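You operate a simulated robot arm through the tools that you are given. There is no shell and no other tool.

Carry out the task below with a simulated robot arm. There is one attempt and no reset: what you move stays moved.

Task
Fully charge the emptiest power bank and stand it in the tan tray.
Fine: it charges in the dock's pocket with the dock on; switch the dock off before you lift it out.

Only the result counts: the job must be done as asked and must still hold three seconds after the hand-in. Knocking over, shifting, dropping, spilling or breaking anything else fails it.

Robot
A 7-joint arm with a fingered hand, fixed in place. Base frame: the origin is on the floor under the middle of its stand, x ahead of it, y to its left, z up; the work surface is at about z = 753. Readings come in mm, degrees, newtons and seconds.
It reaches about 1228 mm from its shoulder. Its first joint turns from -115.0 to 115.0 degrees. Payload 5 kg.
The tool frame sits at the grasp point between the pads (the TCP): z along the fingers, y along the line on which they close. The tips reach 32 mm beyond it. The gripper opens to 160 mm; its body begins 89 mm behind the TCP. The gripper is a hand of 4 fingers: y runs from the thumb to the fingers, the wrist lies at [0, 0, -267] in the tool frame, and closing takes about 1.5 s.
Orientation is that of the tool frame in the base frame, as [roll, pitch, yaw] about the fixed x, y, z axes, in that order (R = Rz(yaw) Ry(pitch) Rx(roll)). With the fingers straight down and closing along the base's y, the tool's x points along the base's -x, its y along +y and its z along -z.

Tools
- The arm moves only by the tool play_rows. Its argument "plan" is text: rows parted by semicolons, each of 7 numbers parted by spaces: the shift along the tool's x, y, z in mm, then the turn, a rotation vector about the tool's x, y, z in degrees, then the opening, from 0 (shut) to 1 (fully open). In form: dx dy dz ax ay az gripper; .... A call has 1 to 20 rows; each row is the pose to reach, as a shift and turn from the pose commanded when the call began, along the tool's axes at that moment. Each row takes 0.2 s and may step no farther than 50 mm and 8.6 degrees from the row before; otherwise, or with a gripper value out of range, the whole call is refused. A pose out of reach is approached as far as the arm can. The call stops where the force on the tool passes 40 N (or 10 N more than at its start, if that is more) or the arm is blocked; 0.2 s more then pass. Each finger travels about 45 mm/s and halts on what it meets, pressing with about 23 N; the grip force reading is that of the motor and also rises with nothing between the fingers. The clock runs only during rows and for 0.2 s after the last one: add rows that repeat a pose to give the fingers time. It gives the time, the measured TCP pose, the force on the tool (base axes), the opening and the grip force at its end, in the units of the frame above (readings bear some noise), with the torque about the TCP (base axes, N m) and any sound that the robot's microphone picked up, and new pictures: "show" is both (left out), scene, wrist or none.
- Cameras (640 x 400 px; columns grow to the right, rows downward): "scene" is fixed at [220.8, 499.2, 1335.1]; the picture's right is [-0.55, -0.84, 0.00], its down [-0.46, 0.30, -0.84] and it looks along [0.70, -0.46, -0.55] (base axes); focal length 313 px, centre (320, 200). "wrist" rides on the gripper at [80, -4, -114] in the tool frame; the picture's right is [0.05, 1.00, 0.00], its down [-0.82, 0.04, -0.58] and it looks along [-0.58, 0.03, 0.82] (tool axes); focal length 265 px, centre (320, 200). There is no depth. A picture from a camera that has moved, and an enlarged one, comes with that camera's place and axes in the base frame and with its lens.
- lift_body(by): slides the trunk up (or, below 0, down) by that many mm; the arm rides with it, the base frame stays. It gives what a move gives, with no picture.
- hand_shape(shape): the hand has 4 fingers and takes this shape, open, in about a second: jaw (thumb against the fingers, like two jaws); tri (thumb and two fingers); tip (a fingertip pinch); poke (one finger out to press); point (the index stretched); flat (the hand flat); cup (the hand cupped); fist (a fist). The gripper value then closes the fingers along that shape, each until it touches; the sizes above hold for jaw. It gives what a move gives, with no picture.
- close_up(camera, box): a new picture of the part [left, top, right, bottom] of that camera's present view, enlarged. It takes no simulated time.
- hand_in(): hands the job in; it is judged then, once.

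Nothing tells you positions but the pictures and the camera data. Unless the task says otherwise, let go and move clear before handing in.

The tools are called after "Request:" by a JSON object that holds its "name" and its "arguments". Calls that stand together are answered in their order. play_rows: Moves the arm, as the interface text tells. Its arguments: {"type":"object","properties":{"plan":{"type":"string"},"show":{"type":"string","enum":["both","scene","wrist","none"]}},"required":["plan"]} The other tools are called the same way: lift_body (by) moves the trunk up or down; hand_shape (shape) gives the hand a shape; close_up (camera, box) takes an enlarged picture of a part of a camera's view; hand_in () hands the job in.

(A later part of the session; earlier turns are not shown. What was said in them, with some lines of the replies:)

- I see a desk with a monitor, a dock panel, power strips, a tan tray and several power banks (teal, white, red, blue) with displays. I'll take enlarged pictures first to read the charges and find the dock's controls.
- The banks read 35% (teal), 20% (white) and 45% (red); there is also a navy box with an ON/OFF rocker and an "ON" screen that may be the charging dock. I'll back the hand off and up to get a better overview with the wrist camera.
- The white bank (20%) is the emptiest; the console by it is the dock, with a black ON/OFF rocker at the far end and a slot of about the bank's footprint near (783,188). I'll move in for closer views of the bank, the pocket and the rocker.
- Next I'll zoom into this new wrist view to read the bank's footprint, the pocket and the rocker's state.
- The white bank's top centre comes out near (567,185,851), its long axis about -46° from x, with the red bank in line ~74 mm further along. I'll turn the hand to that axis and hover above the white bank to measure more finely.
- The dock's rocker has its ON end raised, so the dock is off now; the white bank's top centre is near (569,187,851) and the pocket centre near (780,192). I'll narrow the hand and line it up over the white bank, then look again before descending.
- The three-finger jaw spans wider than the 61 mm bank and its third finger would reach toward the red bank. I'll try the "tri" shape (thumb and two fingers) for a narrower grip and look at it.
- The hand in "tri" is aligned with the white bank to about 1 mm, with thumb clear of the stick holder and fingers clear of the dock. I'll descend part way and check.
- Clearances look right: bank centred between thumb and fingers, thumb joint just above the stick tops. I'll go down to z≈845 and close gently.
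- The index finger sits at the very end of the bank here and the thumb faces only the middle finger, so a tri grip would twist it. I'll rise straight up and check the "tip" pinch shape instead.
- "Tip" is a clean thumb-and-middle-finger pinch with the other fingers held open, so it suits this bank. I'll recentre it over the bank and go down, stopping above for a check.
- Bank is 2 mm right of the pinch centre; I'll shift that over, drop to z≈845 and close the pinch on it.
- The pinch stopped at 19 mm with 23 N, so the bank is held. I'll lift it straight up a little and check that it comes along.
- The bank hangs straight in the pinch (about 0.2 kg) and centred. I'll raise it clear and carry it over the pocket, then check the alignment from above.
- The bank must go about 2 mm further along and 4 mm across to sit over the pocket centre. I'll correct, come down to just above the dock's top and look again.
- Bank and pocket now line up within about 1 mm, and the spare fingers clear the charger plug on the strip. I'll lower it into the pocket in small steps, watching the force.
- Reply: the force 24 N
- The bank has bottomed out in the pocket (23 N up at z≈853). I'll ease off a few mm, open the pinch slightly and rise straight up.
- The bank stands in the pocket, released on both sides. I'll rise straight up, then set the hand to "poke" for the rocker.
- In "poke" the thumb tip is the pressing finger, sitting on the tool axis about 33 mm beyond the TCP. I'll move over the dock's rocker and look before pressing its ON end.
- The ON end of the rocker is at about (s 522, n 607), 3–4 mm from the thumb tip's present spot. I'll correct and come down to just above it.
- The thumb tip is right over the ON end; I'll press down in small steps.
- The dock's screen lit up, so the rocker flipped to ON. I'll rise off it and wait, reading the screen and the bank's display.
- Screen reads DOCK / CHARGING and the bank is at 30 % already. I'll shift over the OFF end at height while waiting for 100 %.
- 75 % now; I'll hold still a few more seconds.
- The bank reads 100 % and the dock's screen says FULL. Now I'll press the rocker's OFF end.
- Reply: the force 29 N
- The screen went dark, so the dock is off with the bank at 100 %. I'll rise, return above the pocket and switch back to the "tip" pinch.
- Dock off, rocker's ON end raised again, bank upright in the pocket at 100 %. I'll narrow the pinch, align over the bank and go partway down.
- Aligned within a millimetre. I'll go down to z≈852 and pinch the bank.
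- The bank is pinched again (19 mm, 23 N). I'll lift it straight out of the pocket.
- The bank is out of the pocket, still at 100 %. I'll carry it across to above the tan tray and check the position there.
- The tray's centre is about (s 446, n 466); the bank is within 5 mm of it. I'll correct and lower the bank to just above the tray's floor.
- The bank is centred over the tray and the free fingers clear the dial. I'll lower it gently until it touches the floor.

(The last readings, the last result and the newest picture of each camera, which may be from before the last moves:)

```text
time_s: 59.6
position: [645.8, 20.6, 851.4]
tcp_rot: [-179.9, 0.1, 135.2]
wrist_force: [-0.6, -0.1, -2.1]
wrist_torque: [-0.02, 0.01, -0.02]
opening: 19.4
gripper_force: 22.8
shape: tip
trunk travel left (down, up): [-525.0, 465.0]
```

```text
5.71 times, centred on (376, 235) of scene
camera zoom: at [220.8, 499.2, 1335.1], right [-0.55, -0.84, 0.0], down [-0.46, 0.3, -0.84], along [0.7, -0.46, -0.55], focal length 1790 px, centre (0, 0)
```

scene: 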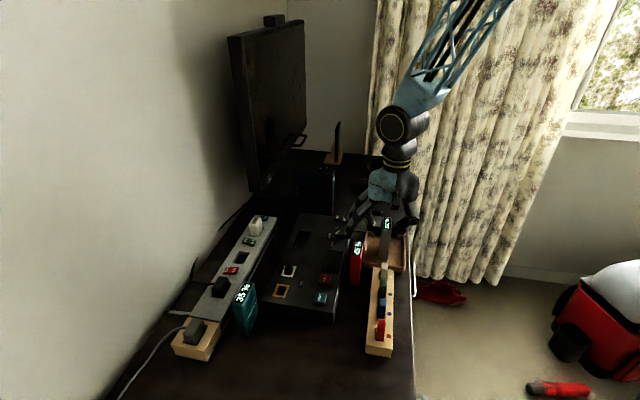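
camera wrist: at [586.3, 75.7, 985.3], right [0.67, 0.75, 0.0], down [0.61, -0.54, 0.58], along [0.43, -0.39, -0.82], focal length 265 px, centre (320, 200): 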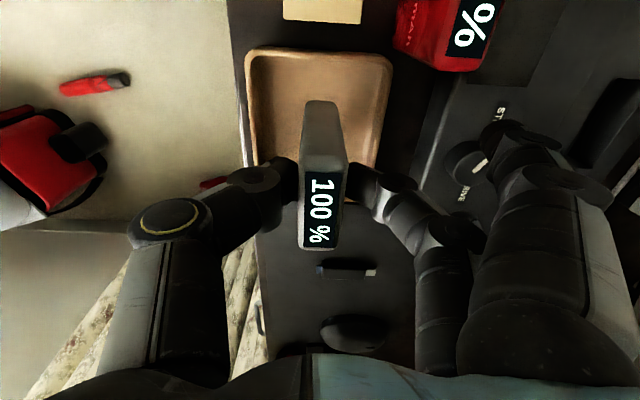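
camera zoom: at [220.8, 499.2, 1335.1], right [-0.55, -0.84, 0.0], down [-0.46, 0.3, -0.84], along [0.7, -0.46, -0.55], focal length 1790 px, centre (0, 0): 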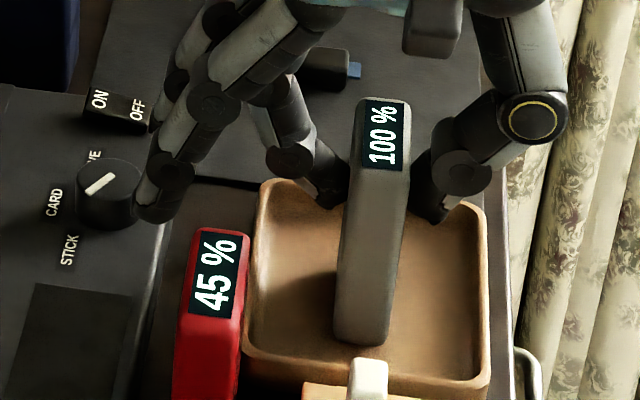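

Request:
{"name": "play_rows", "arguments": {"plan": "0 0 1.5 0 0 0 0.05; 0 0 3 0 0 0 0.05; 0 0 4.5 0 0 0 0.05", "show": "scene"}}

Request:
{"name": "close_up", "arguments": {"camera": "scene", "box": [320, 200, 432, 270]}}

```text
time_s: 60.4
position: [646.4, 19.9, 847.5]
tcp_rot: [-179.9, 0.0, 135.4]
wrist_force: [-3.6, 1.0, 15.9]
wrist_torque: [0.02, 0.04, 0.02]
opening: 20.1
gripper_force: 23.1
shape: tip
trunk travel left (down, up): [-525.0, 465.0]
```

scene: 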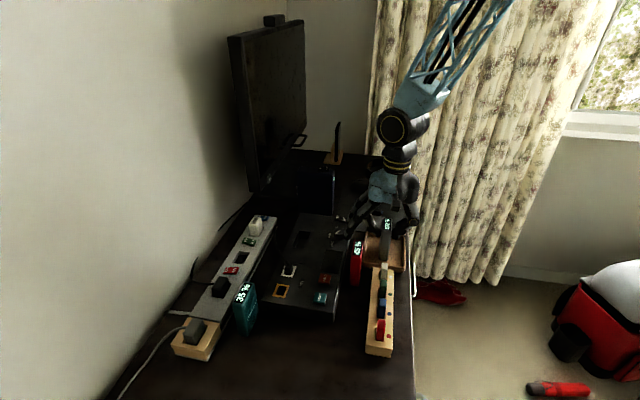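

```text
5.71 times, centred on (376, 235) of scene
camera zoom: at [220.8, 499.2, 1335.1], right [-0.55, -0.84, 0.0], down [-0.46, 0.3, -0.84], along [0.7, -0.46, -0.55], focal length 1790 px, centre (0, 0)
```

zoom: 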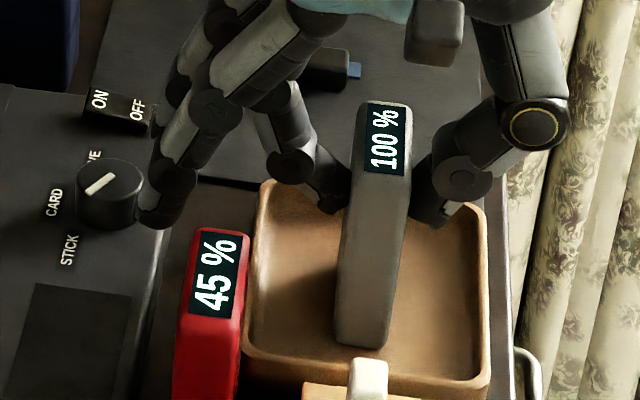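

The bank touched the tray floor (16 N). I'll ease up a touch, open the pinch and check that it stands by itself.

Request:
{"name": "play_rows", "arguments": {"plan": "0 0 -1 0 0 0 0.05; 0 0 -2 0 0 0 0.05; 0 0 -2 0 0 0 0.1; 0 0 -2 0 0 0 0.14; 0 0 -2 0 0 0 0.18; 0 0 -2 0 0 0 0.22; 0 0 -2 0 0 0 0.22; 0 0 -2 0 0 0 0.22", "show": "both"}}

Request:
{"name": "close_up", "arguments": {"camera": "scene", "box": [320, 200, 432, 270]}}

Request:
{"name": "close_up", "arguments": {"camera": "wrist", "box": [200, 80, 440, 230]}}

```text
time_s: 62.2
position: [646.3, 21.7, 848.4]
tcp_rot: [-180.0, 0.2, 135.3]
wrist_force: [0.4, 0.7, 1.2]
wrist_torque: [-0.01, -0.03, 0.0]
opening: 34.5
gripper_force: 0.1
shape: tip
trunk travel left (down, up): [-525.0, 465.0]
camera wrist: at [584.8, 75.0, 962.2], right [0.67, 0.75, 0.0], down [0.61, -0.54, 0.58], along [0.43, -0.39, -0.82], focal length 265 px, centre (320, 200)
```

scene: 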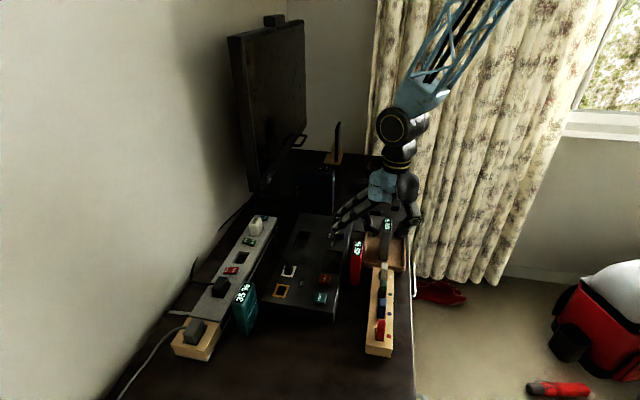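
wrist: 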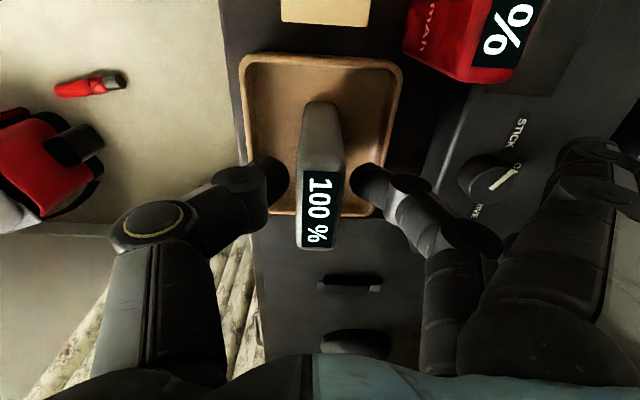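

```text
5.71 times, centred on (376, 235) of scene
camera zoom: at [220.8, 499.2, 1335.1], right [-0.55, -0.84, 0.0], down [-0.46, 0.3, -0.84], along [0.7, -0.46, -0.55], focal length 1790 px, centre (0, 0)
```

zoom: 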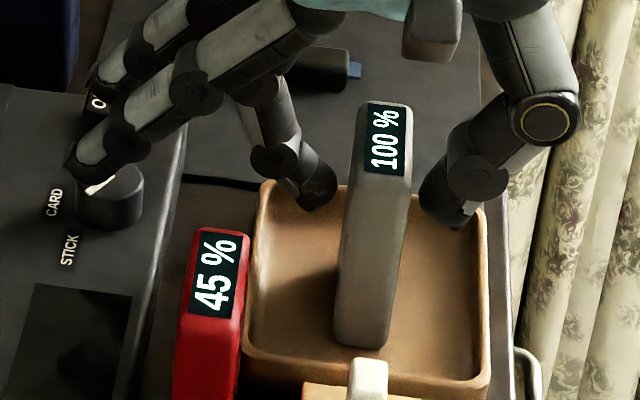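

```text
2.67 times, centred on (320, 155) of wrist
camera zoom: at [584.8, 75.0, 962.2], right [0.67, 0.75, 0.0], down [0.61, -0.54, 0.58], along [0.43, -0.39, -0.82], focal length 708 px, centre (320, 320)
```

zoom: 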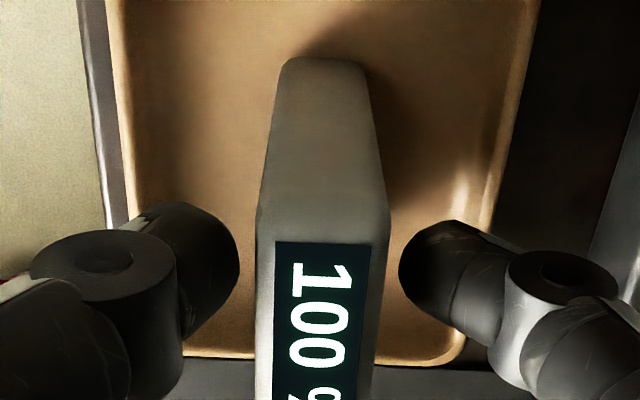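

The bank stands free in the tray. I'll rise straight up and move clear, then look everything over.

Request:
{"name": "play_rows", "arguments": {"plan": "0 0 -8 0 0 0 0.22; 0 0 -22 0 0 0 0.22; 0 0 -45 0 0 0 0.22; 0 0 -80 0 0 0 0.22; 0 0 -120 0 0 0 0.22; 0 0 -165 0 0 0 0.22; 0 0 -210 0 0 0 0.22; 40 0 -230 0 0 0 0.22; 80 0 -240 0 0 0 0.22; 120 0 -250 0 0 0 0.22", "show": "both"}}

Request:
{"name": "close_up", "arguments": {"camera": "scene", "box": [320, 200, 432, 270]}}

Request:
{"name": "close_up", "arguments": {"camera": "scene", "box": [220, 195, 420, 320]}}

Request:
{"name": "close_up", "arguments": {"camera": "wrist", "box": [200, 60, 440, 210]}}

```text
time_s: 64.4
position: [555.8, 105.7, 1102.2]
tcp_rot: [-180.0, 0.1, 135.3]
wrist_force: [-0.3, -0.9, -0.6]
wrist_torque: [0.01, -0.02, 0.02]
opening: 34.3
gripper_force: 0.0
shape: tip
trunk travel left (down, up): [-525.0, 465.0]
camera wrist: at [494.6, 158.4, 1214.7], right [0.67, 0.75, 0.0], down [0.61, -0.54, 0.58], along [0.43, -0.39, -0.82], focal length 265 px, centre (320, 200)
```

scene: 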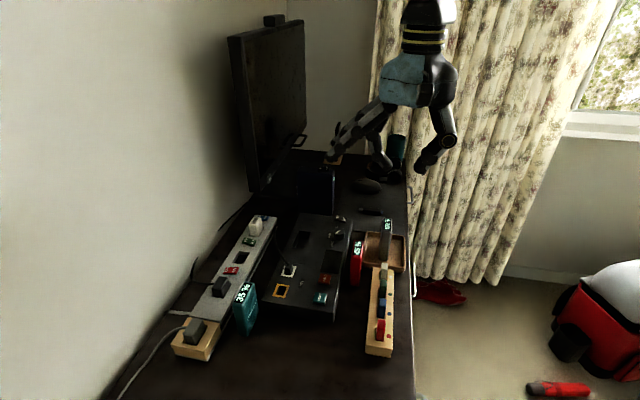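
wrist: 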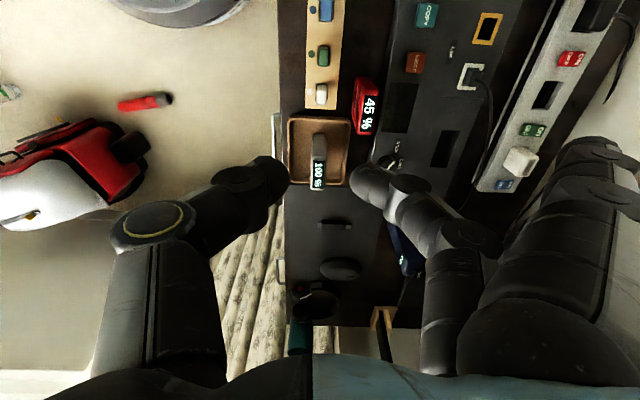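

```text
5.71 times, centred on (376, 235) of scene
camera zoom: at [220.8, 499.2, 1335.1], right [-0.55, -0.84, 0.0], down [-0.46, 0.3, -0.84], along [0.7, -0.46, -0.55], focal length 1790 px, centre (0, 0)
```

zoom: 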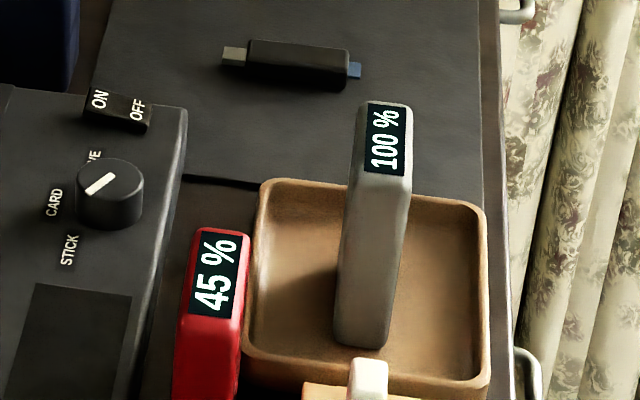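

```text
3.20 times, centred on (320, 258) of scene
camera zoom: at [220.8, 499.2, 1335.1], right [-0.55, -0.84, 0.0], down [-0.46, 0.3, -0.84], along [0.7, -0.46, -0.55], focal length 1002 px, centre (320, 16)
```

zoom: 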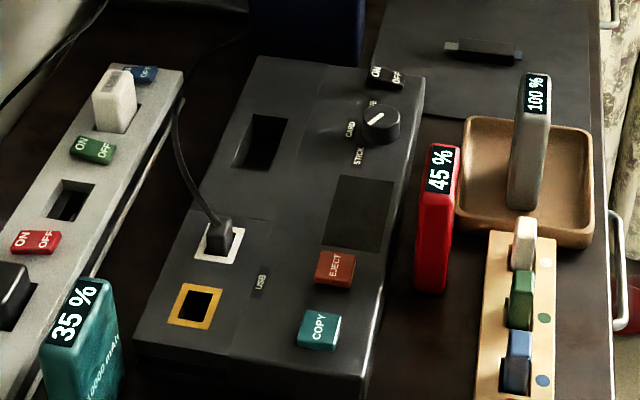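

```text
2.67 times, centred on (320, 135) of wrist
camera zoom: at [494.6, 158.4, 1214.7], right [0.67, 0.75, 0.0], down [0.61, -0.54, 0.58], along [0.43, -0.39, -0.82], focal length 708 px, centre (320, 373)
```

zoom: 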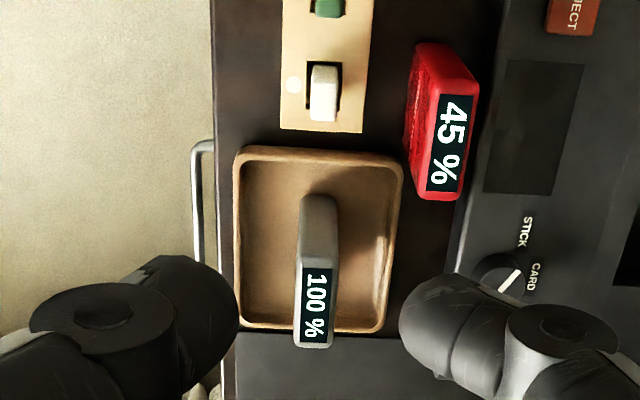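

The white bank stands upright in the tan tray at 100 %, the dock is off and its screen dark. The red and teal banks, the sticks and the dial look where they were, and the hand is well clear, so I'm handing in.

Request:
{"name": "hand_in", "arguments": {}}

```text
The job is handed in.
```

The emptiest power bank, the white one at 20 %, is now charged to 100 % and standing upright in the tan tray.

It charged in the dock's pocket until the dock's screen read FULL. I switched the dock off before lifting the bank out. In the last pictures the dock is off and the other items look where they started. The hand was clear of everything when I handed in. I haven't seen the judge's result.
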